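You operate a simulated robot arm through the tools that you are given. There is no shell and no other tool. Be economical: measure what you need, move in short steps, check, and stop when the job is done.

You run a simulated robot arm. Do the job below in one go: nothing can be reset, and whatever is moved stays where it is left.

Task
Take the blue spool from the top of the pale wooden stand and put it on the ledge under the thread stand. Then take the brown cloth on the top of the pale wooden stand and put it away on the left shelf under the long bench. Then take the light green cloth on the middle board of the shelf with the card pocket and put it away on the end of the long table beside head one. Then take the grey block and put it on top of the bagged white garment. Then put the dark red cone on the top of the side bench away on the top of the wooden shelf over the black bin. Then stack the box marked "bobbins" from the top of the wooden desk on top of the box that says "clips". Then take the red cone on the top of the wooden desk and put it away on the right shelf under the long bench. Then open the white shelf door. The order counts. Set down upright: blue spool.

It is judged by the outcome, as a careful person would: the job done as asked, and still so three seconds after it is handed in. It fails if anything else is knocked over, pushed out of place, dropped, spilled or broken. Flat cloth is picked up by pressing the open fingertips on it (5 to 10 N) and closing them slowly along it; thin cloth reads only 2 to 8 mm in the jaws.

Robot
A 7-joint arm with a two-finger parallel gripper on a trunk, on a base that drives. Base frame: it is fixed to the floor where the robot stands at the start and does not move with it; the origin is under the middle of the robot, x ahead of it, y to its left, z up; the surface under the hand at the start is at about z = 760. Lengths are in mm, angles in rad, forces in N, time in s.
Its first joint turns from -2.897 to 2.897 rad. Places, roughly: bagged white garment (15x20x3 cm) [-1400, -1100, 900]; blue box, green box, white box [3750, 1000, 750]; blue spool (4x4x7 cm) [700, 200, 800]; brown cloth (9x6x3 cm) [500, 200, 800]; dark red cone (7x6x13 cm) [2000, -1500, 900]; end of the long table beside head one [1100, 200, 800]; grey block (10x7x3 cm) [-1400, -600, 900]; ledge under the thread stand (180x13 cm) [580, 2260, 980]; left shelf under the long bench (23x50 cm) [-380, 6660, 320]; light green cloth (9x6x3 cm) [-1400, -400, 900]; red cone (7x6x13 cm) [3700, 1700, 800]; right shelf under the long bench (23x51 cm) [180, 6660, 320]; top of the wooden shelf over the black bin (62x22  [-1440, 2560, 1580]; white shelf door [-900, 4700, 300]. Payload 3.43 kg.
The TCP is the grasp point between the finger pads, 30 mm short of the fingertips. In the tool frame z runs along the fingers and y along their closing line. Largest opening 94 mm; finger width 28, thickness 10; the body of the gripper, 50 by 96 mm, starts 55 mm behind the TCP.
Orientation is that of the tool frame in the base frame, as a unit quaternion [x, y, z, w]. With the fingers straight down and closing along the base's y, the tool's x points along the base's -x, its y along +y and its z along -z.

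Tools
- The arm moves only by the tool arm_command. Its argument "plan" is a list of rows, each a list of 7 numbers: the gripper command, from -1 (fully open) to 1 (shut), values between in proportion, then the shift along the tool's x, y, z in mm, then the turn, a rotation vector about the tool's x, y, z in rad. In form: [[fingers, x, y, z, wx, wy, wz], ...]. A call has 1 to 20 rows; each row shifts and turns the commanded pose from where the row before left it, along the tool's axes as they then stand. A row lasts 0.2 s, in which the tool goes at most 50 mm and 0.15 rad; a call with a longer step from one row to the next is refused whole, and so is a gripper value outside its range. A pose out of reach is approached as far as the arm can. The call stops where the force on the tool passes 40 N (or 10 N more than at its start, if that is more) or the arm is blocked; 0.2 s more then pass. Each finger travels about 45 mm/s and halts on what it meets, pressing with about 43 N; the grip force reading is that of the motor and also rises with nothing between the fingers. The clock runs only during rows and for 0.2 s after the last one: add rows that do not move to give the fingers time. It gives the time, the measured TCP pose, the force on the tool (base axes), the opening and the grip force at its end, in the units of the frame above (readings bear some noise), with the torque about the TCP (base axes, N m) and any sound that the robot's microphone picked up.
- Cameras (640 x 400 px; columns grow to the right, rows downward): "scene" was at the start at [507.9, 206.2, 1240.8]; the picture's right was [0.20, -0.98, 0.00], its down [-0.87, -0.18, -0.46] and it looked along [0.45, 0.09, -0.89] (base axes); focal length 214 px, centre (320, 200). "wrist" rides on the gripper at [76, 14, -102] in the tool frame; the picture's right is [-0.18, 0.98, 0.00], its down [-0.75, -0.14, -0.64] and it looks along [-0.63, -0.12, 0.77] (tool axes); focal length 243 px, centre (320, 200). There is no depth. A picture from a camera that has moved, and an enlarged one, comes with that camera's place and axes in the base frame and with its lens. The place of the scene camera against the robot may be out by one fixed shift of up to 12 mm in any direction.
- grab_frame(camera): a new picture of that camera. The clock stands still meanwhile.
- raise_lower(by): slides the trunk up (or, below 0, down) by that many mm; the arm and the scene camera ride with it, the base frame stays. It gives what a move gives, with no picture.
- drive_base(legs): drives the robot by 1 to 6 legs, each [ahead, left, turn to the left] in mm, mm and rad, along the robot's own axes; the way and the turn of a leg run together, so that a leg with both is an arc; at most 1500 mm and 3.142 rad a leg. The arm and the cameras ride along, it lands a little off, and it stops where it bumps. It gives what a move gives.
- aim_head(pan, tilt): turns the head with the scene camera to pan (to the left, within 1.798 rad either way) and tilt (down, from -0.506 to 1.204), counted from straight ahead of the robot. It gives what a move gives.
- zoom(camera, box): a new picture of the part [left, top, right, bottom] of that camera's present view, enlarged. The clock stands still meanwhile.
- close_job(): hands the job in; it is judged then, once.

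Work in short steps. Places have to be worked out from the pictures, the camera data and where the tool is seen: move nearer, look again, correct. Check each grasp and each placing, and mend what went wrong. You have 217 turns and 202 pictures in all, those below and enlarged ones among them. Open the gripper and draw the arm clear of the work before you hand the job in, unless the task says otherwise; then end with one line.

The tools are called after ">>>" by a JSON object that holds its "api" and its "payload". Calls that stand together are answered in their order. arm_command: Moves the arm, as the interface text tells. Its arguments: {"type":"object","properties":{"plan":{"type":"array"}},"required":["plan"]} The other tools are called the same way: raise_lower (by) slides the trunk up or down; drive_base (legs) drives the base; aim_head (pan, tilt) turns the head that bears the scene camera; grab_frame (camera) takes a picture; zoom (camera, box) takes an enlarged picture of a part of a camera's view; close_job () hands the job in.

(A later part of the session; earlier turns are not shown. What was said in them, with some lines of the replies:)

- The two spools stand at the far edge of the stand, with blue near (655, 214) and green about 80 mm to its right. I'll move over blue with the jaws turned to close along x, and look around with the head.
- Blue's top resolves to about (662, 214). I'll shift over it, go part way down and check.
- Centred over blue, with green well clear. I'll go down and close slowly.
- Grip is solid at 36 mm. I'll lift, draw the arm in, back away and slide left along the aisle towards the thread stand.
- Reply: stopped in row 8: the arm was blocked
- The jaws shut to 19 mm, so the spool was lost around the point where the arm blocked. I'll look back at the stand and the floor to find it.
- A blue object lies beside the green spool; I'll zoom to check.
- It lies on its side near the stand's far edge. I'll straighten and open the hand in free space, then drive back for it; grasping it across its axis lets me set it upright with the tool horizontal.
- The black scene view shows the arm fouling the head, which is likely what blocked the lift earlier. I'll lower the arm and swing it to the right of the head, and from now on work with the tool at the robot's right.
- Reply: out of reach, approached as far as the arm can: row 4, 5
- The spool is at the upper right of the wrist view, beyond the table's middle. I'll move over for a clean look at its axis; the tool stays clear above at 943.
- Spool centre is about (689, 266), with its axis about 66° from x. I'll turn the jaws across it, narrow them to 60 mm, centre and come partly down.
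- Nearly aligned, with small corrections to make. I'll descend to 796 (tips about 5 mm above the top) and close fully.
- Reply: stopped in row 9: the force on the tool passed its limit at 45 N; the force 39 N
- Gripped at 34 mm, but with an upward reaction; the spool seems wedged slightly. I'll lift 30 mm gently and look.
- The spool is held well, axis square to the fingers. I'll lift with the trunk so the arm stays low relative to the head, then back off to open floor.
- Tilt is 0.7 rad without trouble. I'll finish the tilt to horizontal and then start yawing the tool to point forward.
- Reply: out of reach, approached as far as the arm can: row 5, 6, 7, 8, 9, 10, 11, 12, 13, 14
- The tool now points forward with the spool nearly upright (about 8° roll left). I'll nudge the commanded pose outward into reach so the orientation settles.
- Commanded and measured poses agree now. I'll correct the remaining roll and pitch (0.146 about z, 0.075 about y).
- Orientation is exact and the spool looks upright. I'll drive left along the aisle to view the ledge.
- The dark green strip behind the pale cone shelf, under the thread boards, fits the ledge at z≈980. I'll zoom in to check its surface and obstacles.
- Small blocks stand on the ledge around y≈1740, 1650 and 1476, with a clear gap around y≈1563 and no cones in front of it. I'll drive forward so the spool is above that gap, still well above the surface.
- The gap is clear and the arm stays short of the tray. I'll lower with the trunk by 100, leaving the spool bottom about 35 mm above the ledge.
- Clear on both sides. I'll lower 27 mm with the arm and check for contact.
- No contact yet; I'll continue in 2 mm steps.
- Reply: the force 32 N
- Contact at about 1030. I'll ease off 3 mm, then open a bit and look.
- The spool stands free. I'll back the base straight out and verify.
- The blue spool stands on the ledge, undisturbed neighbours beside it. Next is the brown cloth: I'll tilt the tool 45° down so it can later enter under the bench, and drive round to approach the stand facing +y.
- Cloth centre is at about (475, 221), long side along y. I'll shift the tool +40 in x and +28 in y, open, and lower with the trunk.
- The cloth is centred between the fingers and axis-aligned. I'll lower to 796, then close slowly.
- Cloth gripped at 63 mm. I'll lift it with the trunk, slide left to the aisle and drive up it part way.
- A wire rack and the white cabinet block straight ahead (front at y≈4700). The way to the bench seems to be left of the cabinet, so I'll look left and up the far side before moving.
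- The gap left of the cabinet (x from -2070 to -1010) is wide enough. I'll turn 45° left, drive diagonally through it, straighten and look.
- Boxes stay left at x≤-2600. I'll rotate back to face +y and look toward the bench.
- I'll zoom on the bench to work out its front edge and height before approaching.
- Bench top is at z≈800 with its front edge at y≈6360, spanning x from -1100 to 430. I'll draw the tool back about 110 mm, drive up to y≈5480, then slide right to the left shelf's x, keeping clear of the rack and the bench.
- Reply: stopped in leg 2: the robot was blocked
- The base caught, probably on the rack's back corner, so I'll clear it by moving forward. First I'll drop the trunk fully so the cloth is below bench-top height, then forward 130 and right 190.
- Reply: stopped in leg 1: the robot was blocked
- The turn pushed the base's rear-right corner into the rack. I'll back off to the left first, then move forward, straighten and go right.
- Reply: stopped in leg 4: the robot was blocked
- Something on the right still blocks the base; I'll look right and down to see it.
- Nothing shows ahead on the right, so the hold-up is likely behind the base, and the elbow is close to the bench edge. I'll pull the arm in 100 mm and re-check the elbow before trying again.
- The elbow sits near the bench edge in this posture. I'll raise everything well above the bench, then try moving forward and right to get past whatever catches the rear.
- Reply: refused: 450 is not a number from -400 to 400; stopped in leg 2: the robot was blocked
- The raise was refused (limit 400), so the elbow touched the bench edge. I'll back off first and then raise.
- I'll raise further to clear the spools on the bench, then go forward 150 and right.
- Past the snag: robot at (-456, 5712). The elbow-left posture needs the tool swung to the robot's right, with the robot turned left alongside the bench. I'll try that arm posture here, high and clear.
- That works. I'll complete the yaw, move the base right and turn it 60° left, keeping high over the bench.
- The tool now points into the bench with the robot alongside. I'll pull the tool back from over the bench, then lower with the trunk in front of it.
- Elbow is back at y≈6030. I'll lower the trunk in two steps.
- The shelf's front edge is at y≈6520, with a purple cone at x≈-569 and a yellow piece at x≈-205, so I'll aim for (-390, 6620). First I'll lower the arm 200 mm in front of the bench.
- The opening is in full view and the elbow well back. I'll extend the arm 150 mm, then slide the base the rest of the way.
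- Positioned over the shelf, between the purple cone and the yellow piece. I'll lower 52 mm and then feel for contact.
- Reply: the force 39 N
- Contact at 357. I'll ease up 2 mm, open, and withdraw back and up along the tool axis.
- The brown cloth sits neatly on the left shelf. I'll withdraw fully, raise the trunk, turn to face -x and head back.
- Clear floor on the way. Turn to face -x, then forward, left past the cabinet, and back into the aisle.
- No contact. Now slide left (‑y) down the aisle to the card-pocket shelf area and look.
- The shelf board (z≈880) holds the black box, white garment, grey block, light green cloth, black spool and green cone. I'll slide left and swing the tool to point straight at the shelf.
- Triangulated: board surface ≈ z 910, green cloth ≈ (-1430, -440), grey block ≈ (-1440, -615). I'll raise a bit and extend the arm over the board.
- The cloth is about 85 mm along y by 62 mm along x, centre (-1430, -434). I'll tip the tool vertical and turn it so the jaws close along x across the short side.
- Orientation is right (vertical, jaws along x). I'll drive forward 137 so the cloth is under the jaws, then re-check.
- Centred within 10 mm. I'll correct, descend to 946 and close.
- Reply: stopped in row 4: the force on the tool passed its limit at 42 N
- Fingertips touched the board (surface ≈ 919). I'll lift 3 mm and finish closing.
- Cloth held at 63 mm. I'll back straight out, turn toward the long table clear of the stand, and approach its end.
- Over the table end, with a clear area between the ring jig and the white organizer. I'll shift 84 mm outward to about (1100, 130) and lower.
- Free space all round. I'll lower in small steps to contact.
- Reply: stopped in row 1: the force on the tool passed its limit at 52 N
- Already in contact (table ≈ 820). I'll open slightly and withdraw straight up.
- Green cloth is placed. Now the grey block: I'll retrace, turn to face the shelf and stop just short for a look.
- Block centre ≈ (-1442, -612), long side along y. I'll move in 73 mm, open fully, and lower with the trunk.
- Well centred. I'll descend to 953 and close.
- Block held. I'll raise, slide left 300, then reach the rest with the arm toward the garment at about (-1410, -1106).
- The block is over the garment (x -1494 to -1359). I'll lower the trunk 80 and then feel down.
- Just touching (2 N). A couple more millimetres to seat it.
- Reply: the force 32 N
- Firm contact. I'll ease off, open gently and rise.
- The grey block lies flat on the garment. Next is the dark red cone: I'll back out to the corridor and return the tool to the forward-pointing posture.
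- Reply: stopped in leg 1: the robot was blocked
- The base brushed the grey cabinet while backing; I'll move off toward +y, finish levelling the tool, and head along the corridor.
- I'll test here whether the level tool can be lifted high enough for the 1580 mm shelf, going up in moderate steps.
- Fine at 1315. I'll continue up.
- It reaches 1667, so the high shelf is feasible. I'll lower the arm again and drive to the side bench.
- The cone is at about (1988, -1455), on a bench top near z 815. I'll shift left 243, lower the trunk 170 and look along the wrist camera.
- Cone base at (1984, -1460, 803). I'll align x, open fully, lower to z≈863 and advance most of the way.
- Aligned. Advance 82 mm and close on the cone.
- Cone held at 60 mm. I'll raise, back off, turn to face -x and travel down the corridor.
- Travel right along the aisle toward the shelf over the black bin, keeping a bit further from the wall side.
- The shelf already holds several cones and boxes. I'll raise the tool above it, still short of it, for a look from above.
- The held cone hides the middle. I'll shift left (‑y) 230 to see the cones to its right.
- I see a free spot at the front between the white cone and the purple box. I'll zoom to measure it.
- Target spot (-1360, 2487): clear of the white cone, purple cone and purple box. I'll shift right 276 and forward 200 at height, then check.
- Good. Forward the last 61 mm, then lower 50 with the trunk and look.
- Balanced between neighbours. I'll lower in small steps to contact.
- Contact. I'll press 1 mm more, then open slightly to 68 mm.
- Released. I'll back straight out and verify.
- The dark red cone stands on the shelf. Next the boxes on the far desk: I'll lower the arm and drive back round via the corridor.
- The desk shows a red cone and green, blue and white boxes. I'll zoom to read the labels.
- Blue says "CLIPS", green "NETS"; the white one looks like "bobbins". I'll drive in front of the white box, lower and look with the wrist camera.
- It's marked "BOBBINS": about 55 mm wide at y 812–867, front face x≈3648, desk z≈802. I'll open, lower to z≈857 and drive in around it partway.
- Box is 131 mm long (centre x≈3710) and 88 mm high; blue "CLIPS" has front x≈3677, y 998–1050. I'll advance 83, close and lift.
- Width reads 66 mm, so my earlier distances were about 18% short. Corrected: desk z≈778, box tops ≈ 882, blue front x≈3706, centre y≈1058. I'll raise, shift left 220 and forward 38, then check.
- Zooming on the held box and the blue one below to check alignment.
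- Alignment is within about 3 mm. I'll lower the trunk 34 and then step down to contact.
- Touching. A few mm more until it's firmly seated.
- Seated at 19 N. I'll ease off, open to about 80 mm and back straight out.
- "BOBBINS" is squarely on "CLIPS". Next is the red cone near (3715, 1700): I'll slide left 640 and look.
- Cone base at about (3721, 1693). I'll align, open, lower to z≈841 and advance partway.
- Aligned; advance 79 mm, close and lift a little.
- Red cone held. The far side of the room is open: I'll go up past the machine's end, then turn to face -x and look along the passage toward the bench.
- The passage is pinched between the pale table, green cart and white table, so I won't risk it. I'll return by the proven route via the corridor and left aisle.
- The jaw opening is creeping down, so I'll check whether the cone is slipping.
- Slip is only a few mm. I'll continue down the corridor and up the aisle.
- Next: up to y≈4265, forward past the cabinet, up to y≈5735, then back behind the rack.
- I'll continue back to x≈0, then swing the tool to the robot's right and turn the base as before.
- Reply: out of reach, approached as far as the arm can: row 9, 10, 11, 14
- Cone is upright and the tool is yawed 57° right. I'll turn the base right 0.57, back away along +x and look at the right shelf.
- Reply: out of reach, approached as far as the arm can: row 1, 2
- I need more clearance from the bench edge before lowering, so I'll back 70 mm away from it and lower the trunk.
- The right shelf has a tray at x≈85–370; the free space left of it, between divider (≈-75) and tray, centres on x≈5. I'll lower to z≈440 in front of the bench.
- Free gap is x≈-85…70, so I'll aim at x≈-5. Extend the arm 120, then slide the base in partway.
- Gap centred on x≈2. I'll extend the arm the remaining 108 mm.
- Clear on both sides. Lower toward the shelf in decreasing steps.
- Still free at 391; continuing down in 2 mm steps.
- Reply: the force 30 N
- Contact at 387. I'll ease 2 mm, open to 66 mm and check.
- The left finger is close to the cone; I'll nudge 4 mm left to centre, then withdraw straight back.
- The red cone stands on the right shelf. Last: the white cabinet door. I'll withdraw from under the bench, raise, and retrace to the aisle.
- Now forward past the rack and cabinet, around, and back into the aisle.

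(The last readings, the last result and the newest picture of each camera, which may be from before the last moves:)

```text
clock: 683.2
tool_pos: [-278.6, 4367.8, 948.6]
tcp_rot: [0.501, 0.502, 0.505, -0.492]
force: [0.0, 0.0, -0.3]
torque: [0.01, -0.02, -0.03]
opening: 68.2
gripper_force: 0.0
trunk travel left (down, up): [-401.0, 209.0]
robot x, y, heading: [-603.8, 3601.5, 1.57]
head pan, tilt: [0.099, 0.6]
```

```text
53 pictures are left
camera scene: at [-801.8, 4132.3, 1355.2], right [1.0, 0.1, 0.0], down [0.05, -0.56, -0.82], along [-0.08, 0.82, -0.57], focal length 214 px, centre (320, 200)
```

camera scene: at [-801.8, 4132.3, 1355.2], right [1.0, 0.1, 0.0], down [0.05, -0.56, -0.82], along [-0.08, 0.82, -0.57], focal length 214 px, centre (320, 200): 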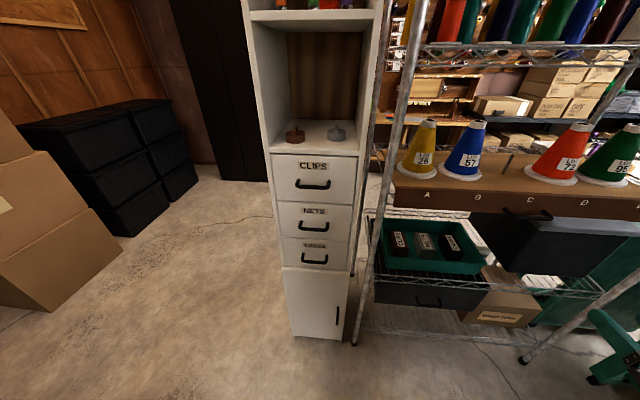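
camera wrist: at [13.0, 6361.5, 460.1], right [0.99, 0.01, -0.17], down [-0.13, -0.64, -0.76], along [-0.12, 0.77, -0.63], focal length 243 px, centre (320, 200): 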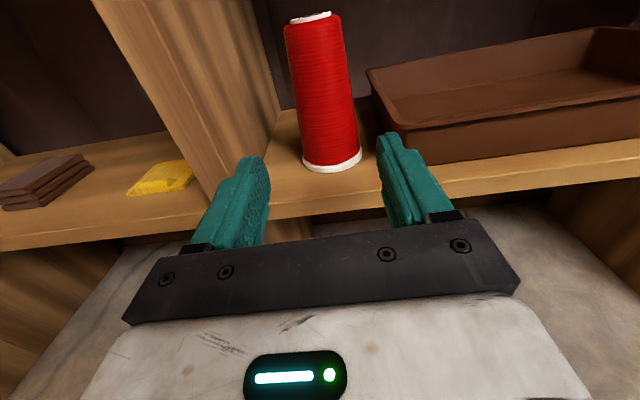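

The door spans x≈-1019…-741 below z≈590 with a vertical bar handle at about (-775, z 300) on the right; it hinges on the left. I'll bring the tool toward the robot's centreline and lower.

>>> {"api": "arm_command", "payload": {"plan": [[-0.45, 0, -43, 10, 0, 0, 0], [-0.45, 0, -43, 10, 0, 0, 0], [-0.45, 0, -43, 10, 0, 0, 0], [-0.45, 0, -43, 10, 0, 0, 0], [-0.45, 0, -43, 10, 0, 0, 0], [-0.45, 0, -43, 10, 0, 0, 0]]}}

>>> {"api": "raise_lower", "payload": {"by": -400}}

>>> {"api": "arm_command", "payload": {"plan": [[-0.45, -40, 0, 0, 0, 0, 0], [-0.45, -40, 0, 0, 0, 0, 0], [-0.45, -40, 0, 0, 0, 0, 0], [-0.45, -40, 0, 0, 0, 0, 0], [-0.45, -40, 0, 0, 0, 0, 0], [-0.45, -40, 0, 0, 0, 0, 0]]}}

>>> {"api": "grab_frame", "payload": {"camera": "scene"}}

```text
clock: 684.6
tool_pos: [-535.3, 4429.7, 942.4]
tcp_rot: [0.501, 0.504, 0.504, -0.491]
force: [0.4, -0.2, 0.3]
torque: [0.01, 0.0, 0.0]
opening: 68.1
gripper_force: 0.1
trunk travel left (down, up): [-401.0, 209.0]
robot x, y, heading: [-603.4, 3604.1, 1.566]
head pan, tilt: [0.099, 0.6]
```

```text
clock: 688.4
tool_pos: [-534.1, 4429.2, 542.9]
tcp_rot: [0.5, 0.504, 0.505, -0.491]
force: [-0.1, -0.7, -0.1]
torque: [-0.02, 0.03, 0.03]
opening: 68.2
gripper_force: 0.1
trunk travel left (down, up): [-1.0, 609.0]
robot x, y, heading: [-604.3, 3600.0, 1.567]
head pan, tilt: [0.099, 0.6]
```

```text
clock: 689.8
tool_pos: [-531.9, 4426.2, 301.7]
tcp_rot: [0.501, 0.502, 0.505, -0.492]
force: [0.0, 0.3, 0.1]
torque: [0.0, -0.02, -0.01]
opening: 68.4
gripper_force: 0.1
trunk travel left (down, up): [-1.0, 609.0]
robot x, y, heading: [-602.3, 3605.3, 1.566]
head pan, tilt: [0.099, 0.6]
```

```text
52 pictures are left
camera scene: at [-802.0, 4132.2, 955.2], right [1.0, 0.1, 0.0], down [0.05, -0.56, -0.82], along [-0.08, 0.82, -0.57], focal length 214 px, centre (320, 200)
```

scene: 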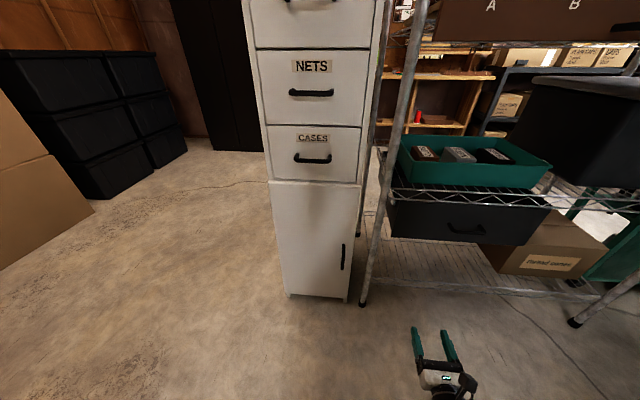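

Combining the two heights puts the handle at about (-771, 4646), z 290–430. I'll raise to 360, slide left 239, move up to about 90 mm short of it and look.

>>> {"api": "arm_command", "payload": {"plan": [[-0.45, 40, 0, 0, 0, 0, 0], [-0.45, 18, 0, 0, 0, 0, 0]]}}

>>> {"api": "drive_base", "payload": {"legs": [[0, 239, 0], [110, 0, 0]]}}

>>> {"api": "grab_frame", "payload": {"camera": "wrist"}}

```text
clock: 690.4
tool_pos: [-532.0, 4426.3, 361.7]
tcp_rot: [0.5, 0.504, 0.505, -0.491]
force: [-0.5, -0.2, -0.4]
torque: [0.0, -0.01, 0.0]
opening: 68.3
gripper_force: 0.0
trunk travel left (down, up): [-1.0, 609.0]
robot x, y, heading: [-600.6, 3605.0, 1.567]
head pan, tilt: [0.099, 0.6]
```

```text
clock: 693.0
tool_pos: [-770.3, 4539.1, 360.6]
tcp_rot: [0.5, 0.503, 0.505, -0.492]
force: [-0.1, 0.7, -0.1]
torque: [0.01, -0.02, -0.02]
opening: 68.0
gripper_force: 0.1
trunk travel left (down, up): [-1.0, 609.0]
robot x, y, heading: [-839.3, 3716.9, 1.566]
head pan, tilt: [0.099, 0.6]
```

```text
51 pictures are left
camera wrist: at [-757.1, 4436.2, 437.9], right [0.99, -0.01, -0.17], down [-0.14, -0.65, -0.75], along [-0.1, 0.76, -0.64], focal length 243 px, centre (320, 200)
```

wrist: 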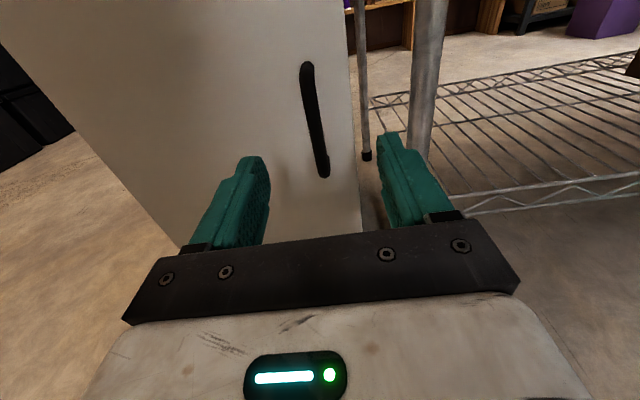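

The handle is centred between the fingers. I'll narrow the jaws to 50 mm and advance toward it.

>>> {"api": "arm_command", "payload": {"plan": [[-0.2, 0, -3, 30, 0, 0, 0], [-0.06, 0, 0, 30, 0, 0, 0], [-0.06, 0, 0, 20, 0, 0, 0], [-0.06, 0, 0, 5, 0, 0, 0], [-0.06, 0, 0, 0, 0, 0, 0]]}}

>>> {"api": "grab_frame", "payload": {"camera": "wrist"}}

```text
clock: 694.2
tool_pos: [-771.1, 4623.4, 360.6]
tcp_rot: [0.5, 0.503, 0.505, -0.492]
force: [-0.2, 0.9, -0.2]
torque: [0.0, -0.01, 0.0]
opening: 49.8
gripper_force: 0.0
trunk travel left (down, up): [-1.0, 609.0]
robot x, y, heading: [-839.6, 3715.2, 1.563]
head pan, tilt: [0.099, 0.6]
```

```text
50 pictures are left
camera wrist: at [-758.5, 4521.2, 437.4], right [0.99, -0.01, -0.17], down [-0.14, -0.65, -0.75], along [-0.1, 0.76, -0.64], focal length 243 px, centre (320, 200)
```

wrist: 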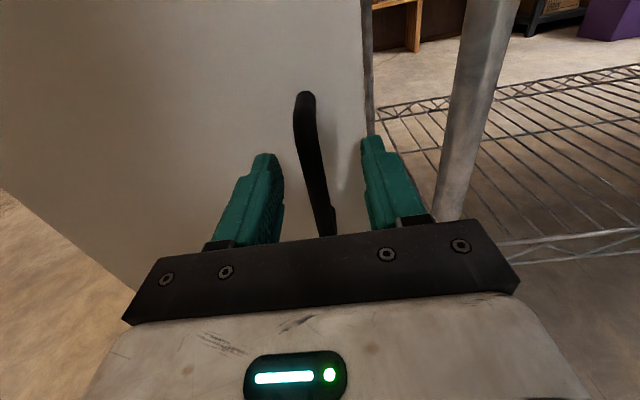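

The bar lies between the fingers. I'll close on it.

>>> {"api": "arm_command", "payload": {"plan": [[0.2, 0, 0, 5, 0, 0, 0], [0.5, 0, 0, 0, 0, 0, 0], [1, 0, 0, 0, 0, 0, 0], [1, 0, 0, 0, 0, 0, 0], [1, 0, 0, 0, 0, 0, 0], [1, 0, 0, 0, 0, 0, 0]]}}

>>> {"api": "grab_frame", "payload": {"camera": "wrist"}}

```text
clock: 695.6
tool_pos: [-774.3, 4628.5, 360.0]
tcp_rot: [0.5, 0.504, 0.504, -0.493]
force: [-18.1, -10.2, -1.1]
torque: [0.0, 0.52, 0.02]
opening: 14.9
gripper_force: 44.9
trunk travel left (down, up): [-1.0, 609.0]
robot x, y, heading: [-843.9, 3714.1, 1.567]
head pan, tilt: [0.099, 0.6]
```

```text
49 pictures are left
camera wrist: at [-760.5, 4526.2, 437.0], right [0.99, -0.01, -0.17], down [-0.14, -0.65, -0.75], along [-0.1, 0.76, -0.64], focal length 243 px, centre (320, 200)
```

wrist: 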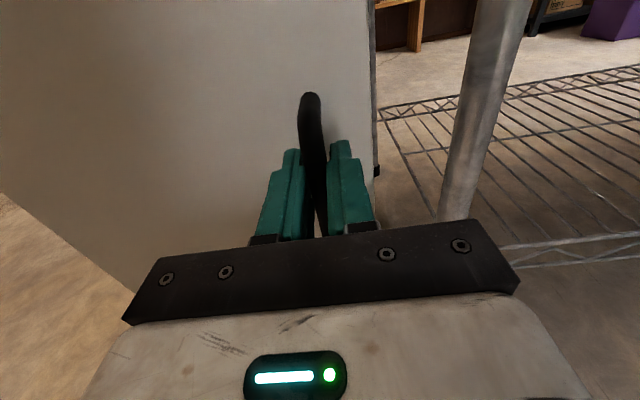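

Gripped the bar (15 mm). I'll pull along the door's arc (radius ≈ 233 about the left hinge) in small steps, turning the tool with it.

>>> {"api": "arm_command", "payload": {"plan": [[1, 0, -2, -12, -0.05, 0, 0], [1, 0, -4, -23, -0.1, 0, 0], [1, 0, -4, -23, -0.1, 0, 0], [1, 0, -4, -23, -0.1, 0, 0], [1, 0, 0, 0, 0, 0, 0]]}}

>>> {"api": "grab_frame", "payload": {"camera": "wrist"}}

>>> {"api": "grab_frame", "payload": {"camera": "scene"}}

```text
clock: 696.8
tool_pos: [-801.2, 4552.3, 360.0]
tcp_rot: [0.578, 0.408, 0.583, -0.399]
force: [-24.7, 12.2, -5.4]
torque: [0.18, 1.31, 0.23]
opening: 11.7
gripper_force: 44.7
trunk travel left (down, up): [-1.0, 609.0]
robot x, y, heading: [-840.4, 3717.9, 1.567]
head pan, tilt: [0.099, 0.6]
```

```text
48 pictures are left
camera wrist: at [-823.0, 4451.4, 436.4], right [0.92, -0.34, -0.17], down [-0.35, -0.56, -0.75], along [0.17, 0.76, -0.63], focal length 243 px, centre (320, 200)
```

wrist: 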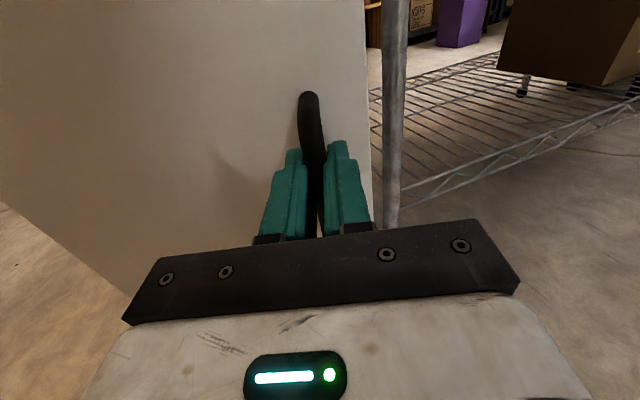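

```text
47 pictures are left
camera scene: at [-1040.4, 4243.9, 955.0], right [1.0, 0.1, 0.0], down [0.06, -0.56, -0.82], along [-0.08, 0.82, -0.57], focal length 214 px, centre (320, 200)
```

scene: 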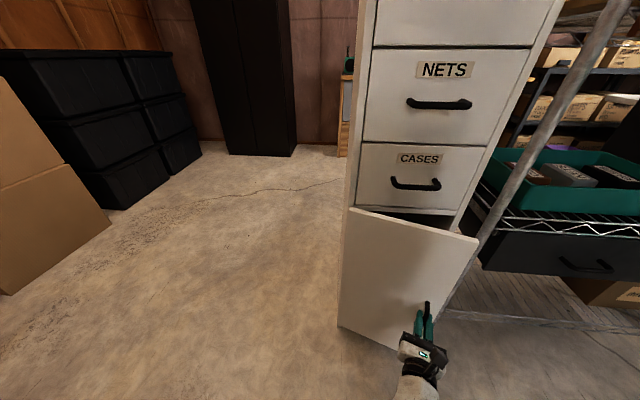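

The door is following (about 20°). The side force says to track a bit more to the left; I'll continue.

>>> {"api": "arm_command", "payload": {"plan": [[1, 0, -8, -20, -0.1, 0, 0], [1, 0, -6, -22, -0.1, 0, 0], [1, 0, -6, -22, -0.1, 0, 0], [1, 0, -6, -22, -0.1, 0, 0], [1, 0, 0, 0, 0, 0, 0]]}}

>>> {"api": "grab_frame", "payload": {"camera": "scene"}}

```text
clock: 698.0
tool_pos: [-855.3, 4485.4, 359.3]
tcp_rot: [0.647, 0.28, 0.656, -0.268]
force: [22.2, -24.6, -1.2]
torque: [1.26, 0.69, -0.41]
opening: 12.0
gripper_force: 44.8
trunk travel left (down, up): [-1.0, 609.0]
robot x, y, heading: [-844.8, 3713.5, 1.564]
head pan, tilt: [0.099, 0.6]
```

```text
46 pictures are left
camera scene: at [-1038.4, 4243.5, 955.3], right [1.0, 0.09, 0.0], down [0.05, -0.56, -0.83], along [-0.08, 0.82, -0.56], focal length 214 px, centre (320, 200)
```

scene: 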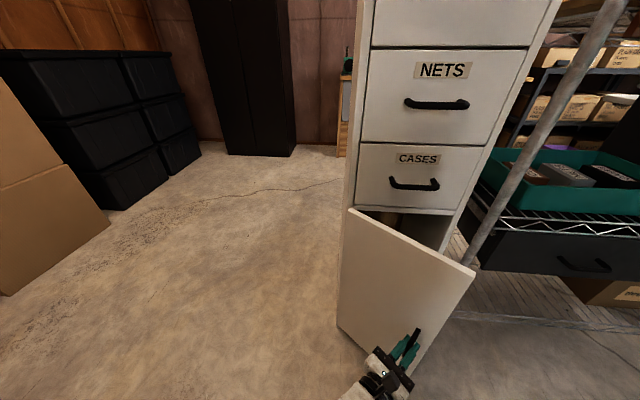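

About 43° now. I'll continue with the same arc.

>>> {"api": "arm_command", "payload": {"plan": [[1, 0, -2, -23, -0.1, 0, 0], [1, 0, -3, -23, -0.1, 0, 0], [1, 0, -4, -23, -0.1, 0, 0], [1, 0, -4, -23, -0.1, 0, 0], [1, 0, 0, 0, 0, 0, 0]]}}

>>> {"api": "grab_frame", "payload": {"camera": "scene"}}

```text
clock: 698.3
tool_pos: [-861.6, 4480.1, 359.7]
tcp_rot: [0.653, 0.266, 0.661, -0.258]
force: [0.8, -1.2, -1.0]
torque: [0.97, 0.95, 0.05]
opening: 11.9
gripper_force: 44.8
trunk travel left (down, up): [-1.0, 609.0]
robot x, y, heading: [-838.1, 3714.7, 1.568]
head pan, tilt: [0.099, 0.6]
stopped in row 1: the force on the tool passed its limit at 47 N (the readings are from after the stop); the commanded pose is now the measured one
```

```text
45 pictures are left
camera scene: at [-1038.7, 4243.6, 955.2], right [1.0, 0.1, 0.0], down [0.05, -0.56, -0.82], along [-0.08, 0.82, -0.57], focal length 214 px, centre (320, 200)
```

scene: 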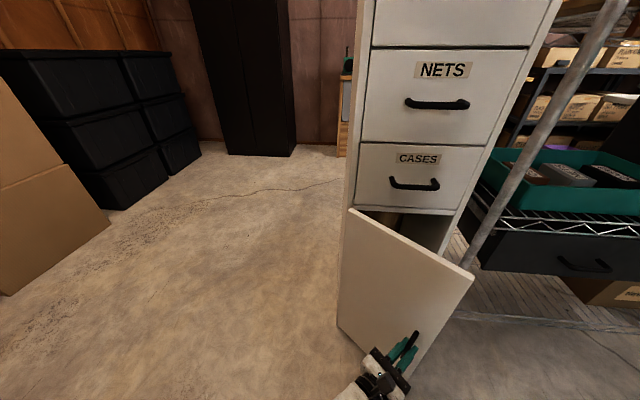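

Force has relaxed after the stop; I'll continue with smaller steps.

>>> {"api": "arm_command", "payload": {"plan": [[1, 0, -1, -15, -0.07, 0, 0], [1, 0, -1, -15, -0.07, 0, 0], [1, 0, -1, -15, -0.07, 0, 0], [1, 0, 0, 0, 0, 0, 0]]}}

```text
clock: 699.3
tool_pos: [-900.5, 4455.2, 358.6]
tcp_rot: [0.675, 0.197, 0.686, -0.188]
force: [-7.0, 11.1, 5.7]
torque: [0.98, 0.87, 0.12]
opening: 12.0
gripper_force: 45.1
trunk travel left (down, up): [-1.0, 609.0]
robot x, y, heading: [-840.6, 3713.4, 1.567]
head pan, tilt: [0.099, 0.6]
```

Now near 57°. Continue the same way.

>>> {"api": "arm_command", "payload": {"plan": [[1, 0, -1, -15, -0.07, 0, 0], [1, 0, -1, -15, -0.07, 0, 0], [1, 0, -1, -15, -0.07, 0, 0], [1, 0, -1, -15, -0.07, 0, 0], [1, 0, 0, 0, 0, 0, 0]]}}

>>> {"api": "grab_frame", "payload": {"camera": "scene"}}

```text
clock: 700.5
tool_pos: [-951.9, 4435.9, 359.0]
tcp_rot: [0.692, 0.098, 0.709, -0.089]
force: [1.2, -3.0, 12.5]
torque: [1.31, -0.1, -0.11]
opening: 12.2
gripper_force: 45.0
out of reach, approached as far as the arm can: row 4
trunk travel left (down, up): [-1.0, 609.0]
robot x, y, heading: [-840.5, 3712.7, 1.561]
head pan, tilt: [0.099, 0.6]
```

```text
44 pictures are left
camera scene: at [-1038.4, 4243.1, 955.4], right [1.0, 0.09, 0.0], down [0.05, -0.56, -0.83], along [-0.08, 0.82, -0.56], focal length 214 px, centre (320, 200)
```

scene: 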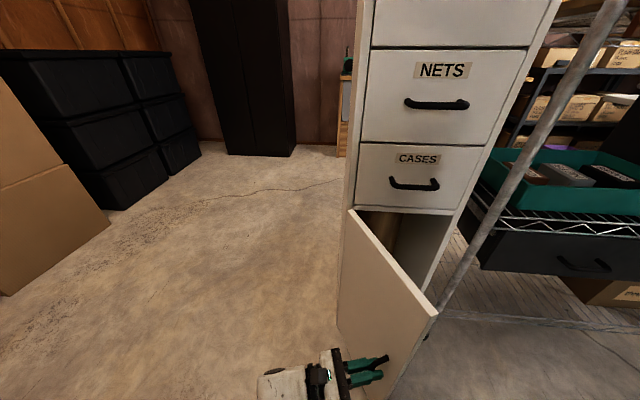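

The door is about 70° open. I'll open the jaws and withdraw from the handle.

>>> {"api": "arm_command", "payload": {"plan": [[0.5, 0, 0, 0, 0, 0, 0], [0, 0, 0, 0, 0, 0, 0], [-0.1, 0, 0, 0, 0, 0, 0], [-0.1, 0, 0, -15, 0, 0, 0], [-0.1, 0, 0, -20, 0, 0, 0], [-0.1, 0, 0, -20, 0, 0, 0]]}}

>>> {"api": "grab_frame", "payload": {"camera": "scene"}}

```text
clock: 701.9
tool_pos: [-1008.5, 4436.9, 357.9]
tcp_rot: [0.693, 0.1, 0.708, -0.092]
force: [-0.4, 0.0, -0.5]
torque: [0.01, 0.0, 0.03]
opening: 51.8
gripper_force: 0.0
out of reach, approached as far as the arm can: row 4, 5, 6
trunk travel left (down, up): [-1.0, 609.0]
robot x, y, heading: [-838.8, 3712.3, 1.563]
head pan, tilt: [0.099, 0.6]
```

```text
43 pictures are left
camera scene: at [-1038.7, 4243.7, 955.2], right [1.0, 0.1, 0.0], down [0.05, -0.56, -0.82], along [-0.08, 0.82, -0.57], focal length 214 px, centre (320, 200)
```

scene: 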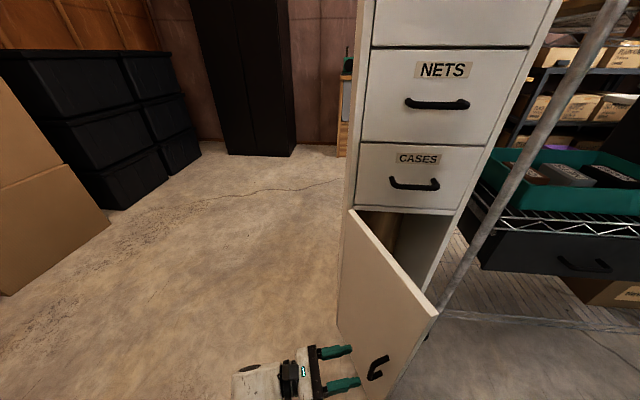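

Clear of the handle, and the door stays put. To open it wider, I'll back off, straighten the tool and push the door from its inner side.

>>> {"api": "drive_base", "payload": {"legs": [[-300, 0, 0]]}}

>>> {"api": "arm_command", "payload": {"plan": [[0.5, 0, 0, 0, 0.145, 0, 0], [1, 0, 0, 0, 0.145, 0, 0], [1, 0, 0, 0, 0.145, 0, 0], [1, 0, 0, 0, 0.145, 0, 0], [1, 0, 0, 0, 0.145, 0, 0], [1, 0, 0, 0, 0.145, 0, 0], [1, 0, 0, 0, 0.145, 0, 0], [1, 0, 0, 0, 0.145, 0, 0], [1, 0, 0, 0, 0.145, 0, 0], [1, 0, 40, 0, 0, 0, 0], [1, 0, 40, 0, 0, 0, 0], [1, 0, 40, 0, 0, 0, 0], [1, 0, 40, 0, 0, 0, 0], [1, 0, 40, 0, 0, 0, 0]]}}

>>> {"api": "grab_frame", "payload": {"camera": "wrist"}}

```text
clock: 703.9
tool_pos: [-1008.8, 4137.0, 357.3]
tcp_rot: [0.694, 0.1, 0.707, -0.092]
force: [-0.1, -0.3, 0.4]
torque: [0.01, 0.0, -0.04]
opening: 51.7
gripper_force: 0.2
trunk travel left (down, up): [-1.0, 609.0]
robot x, y, heading: [-845.0, 3414.3, 1.559]
head pan, tilt: [0.099, 0.6]
```

```text
clock: 706.9
tool_pos: [-808.2, 4137.9, 360.0]
tcp_rot: [0.496, 0.509, 0.501, -0.494]
force: [-0.3, 0.8, -0.1]
torque: [0.0, 0.0, -0.04]
opening: 0.0
gripper_force: 32.9
trunk travel left (down, up): [-1.0, 609.0]
robot x, y, heading: [-842.6, 3413.3, 1.564]
head pan, tilt: [0.099, 0.6]
```

```text
42 pictures are left
camera wrist: at [-793.4, 4036.5, 438.0], right [0.99, 0.0, -0.17], down [-0.12, -0.65, -0.75], along [-0.11, 0.76, -0.64], focal length 243 px, centre (320, 200)
```

wrist: 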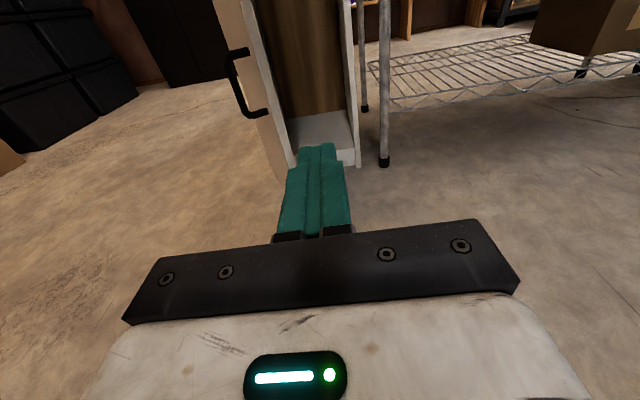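

I'll move forward so the hand is just inside the door's free edge, then push it left.

>>> {"api": "drive_base", "payload": {"legs": [[360, 0, 0]]}}

>>> {"api": "arm_command", "payload": {"plan": [[1, 0, -25, 0, 0, 0, 0], [1, 0, -25, 0, 0, 0, 0], [1, 0, -25, 0, 0, 0, 0], [1, 0, -25, 0, 0, 0, 0], [1, 0, -25, 0, 0, 0, 0], [1, 0, -15, 0, 0, 0, 0]]}}

>>> {"api": "grab_frame", "payload": {"camera": "scene"}}

```text
clock: 709.2
tool_pos: [-803.0, 4497.4, 360.2]
tcp_rot: [0.496, 0.509, 0.503, -0.493]
force: [-0.4, 0.0, 1.0]
torque: [-0.02, -0.03, -0.04]
opening: 0.0
gripper_force: 32.9
trunk travel left (down, up): [-1.0, 609.0]
robot x, y, heading: [-842.4, 3774.5, 1.565]
head pan, tilt: [0.099, 0.6]
```

```text
clock: 710.6
tool_pos: [-942.5, 4496.8, 358.3]
tcp_rot: [0.496, 0.509, 0.502, -0.493]
force: [0.7, 0.1, 1.0]
torque: [0.05, 0.0, 0.02]
opening: 0.0
gripper_force: 32.8
trunk travel left (down, up): [-1.0, 609.0]
robot x, y, heading: [-840.7, 3772.1, 1.561]
head pan, tilt: [0.099, 0.6]
```

```text
41 pictures are left
camera scene: at [-1034.9, 4302.6, 955.2], right [1.0, 0.09, 0.0], down [0.05, -0.56, -0.82], along [-0.07, 0.82, -0.57], focal length 214 px, centre (320, 200)
```

scene: 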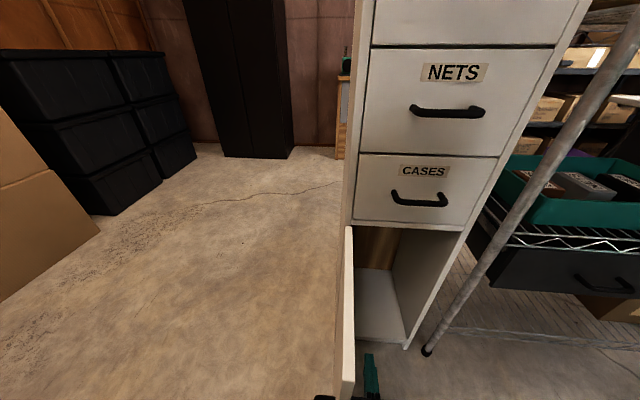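

The door stands open at about 90°. I'll ease the hand off to the right, back away and open the gripper.

>>> {"api": "arm_command", "payload": {"plan": [[1, 0, 15, 0, 0, 0, 0], [1, 0, 20, 0, 0, 0, 0], [1, 0, 0, 0, 0, 0, 0]]}}

>>> {"api": "drive_base", "payload": {"legs": [[-250, 0, 0], [0, -250, 0]]}}

>>> {"api": "arm_command", "payload": {"plan": [[0, 0, 0, 0, 0, 0, 0], [-1, 0, 0, 0, 0, 0, 0], [-1, 0, 0, 0, 0, 0, 0], [-1, 0, 0, 0, 0, 0, 0], [-1, 0, 0, 0, 0, 0, 0], [-1, 0, 0, 0, 0, 0, 0]]}}

>>> {"api": "grab_frame", "payload": {"camera": "scene"}}

```text
clock: 711.4
tool_pos: [-907.8, 4497.9, 359.9]
tcp_rot: [0.496, 0.508, 0.502, -0.494]
force: [-0.3, 0.8, 0.6]
torque: [0.01, 0.01, -0.01]
opening: 0.0
gripper_force: 32.3
trunk travel left (down, up): [-1.0, 609.0]
robot x, y, heading: [-839.4, 3774.0, 1.561]
head pan, tilt: [0.099, 0.6]
```

```text
clock: 714.7
tool_pos: [-658.6, 4246.8, 359.2]
tcp_rot: [0.496, 0.508, 0.502, -0.493]
force: [-0.5, 0.2, -0.2]
torque: [-0.05, -0.04, 0.01]
opening: 0.0
gripper_force: 32.8
trunk travel left (down, up): [-1.0, 609.0]
robot x, y, heading: [-587.8, 3518.6, 1.564]
head pan, tilt: [0.099, 0.6]
```

```text
clock: 716.1
tool_pos: [-659.4, 4245.6, 358.6]
tcp_rot: [0.496, 0.508, 0.503, -0.493]
force: [-0.6, 0.6, 0.1]
torque: [0.04, 0.02, 0.01]
opening: 94.0
gripper_force: 0.1
trunk travel left (down, up): [-1.0, 609.0]
robot x, y, heading: [-592.3, 3520.0, 1.558]
head pan, tilt: [0.099, 0.6]
```

```text
40 pictures are left
camera scene: at [-785.9, 4051.3, 955.2], right [1.0, 0.09, 0.0], down [0.05, -0.56, -0.82], along [-0.07, 0.82, -0.57], focal length 214 px, centre (320, 200)
```

scene: 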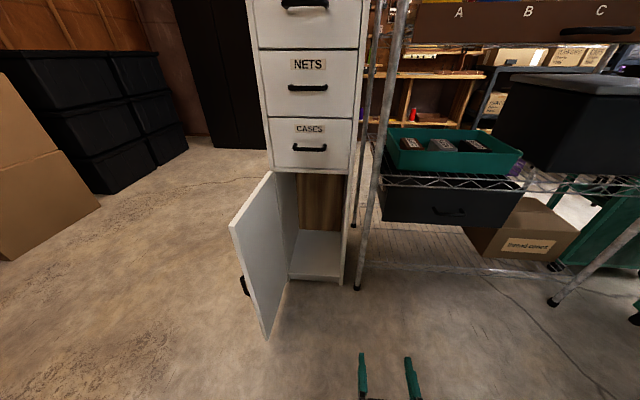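

The door is wide open, the gripper is open and the arm is clear. Every placing was checked in a picture as I made it, so I'm handing in.

>>> {"api": "close_job", "payload": {}}

```text
The job is handed in.
```

I did all eight steps in order, and a picture after each one showed the item in place. The blue spool ended upright on the ledge, but early on it slipped from the gripper and fell over on the stand. I also brushed fixed furniture with the base and arm a few times (rack corner, grey cabinet, bench edge), and the pictures showed nothing moved.
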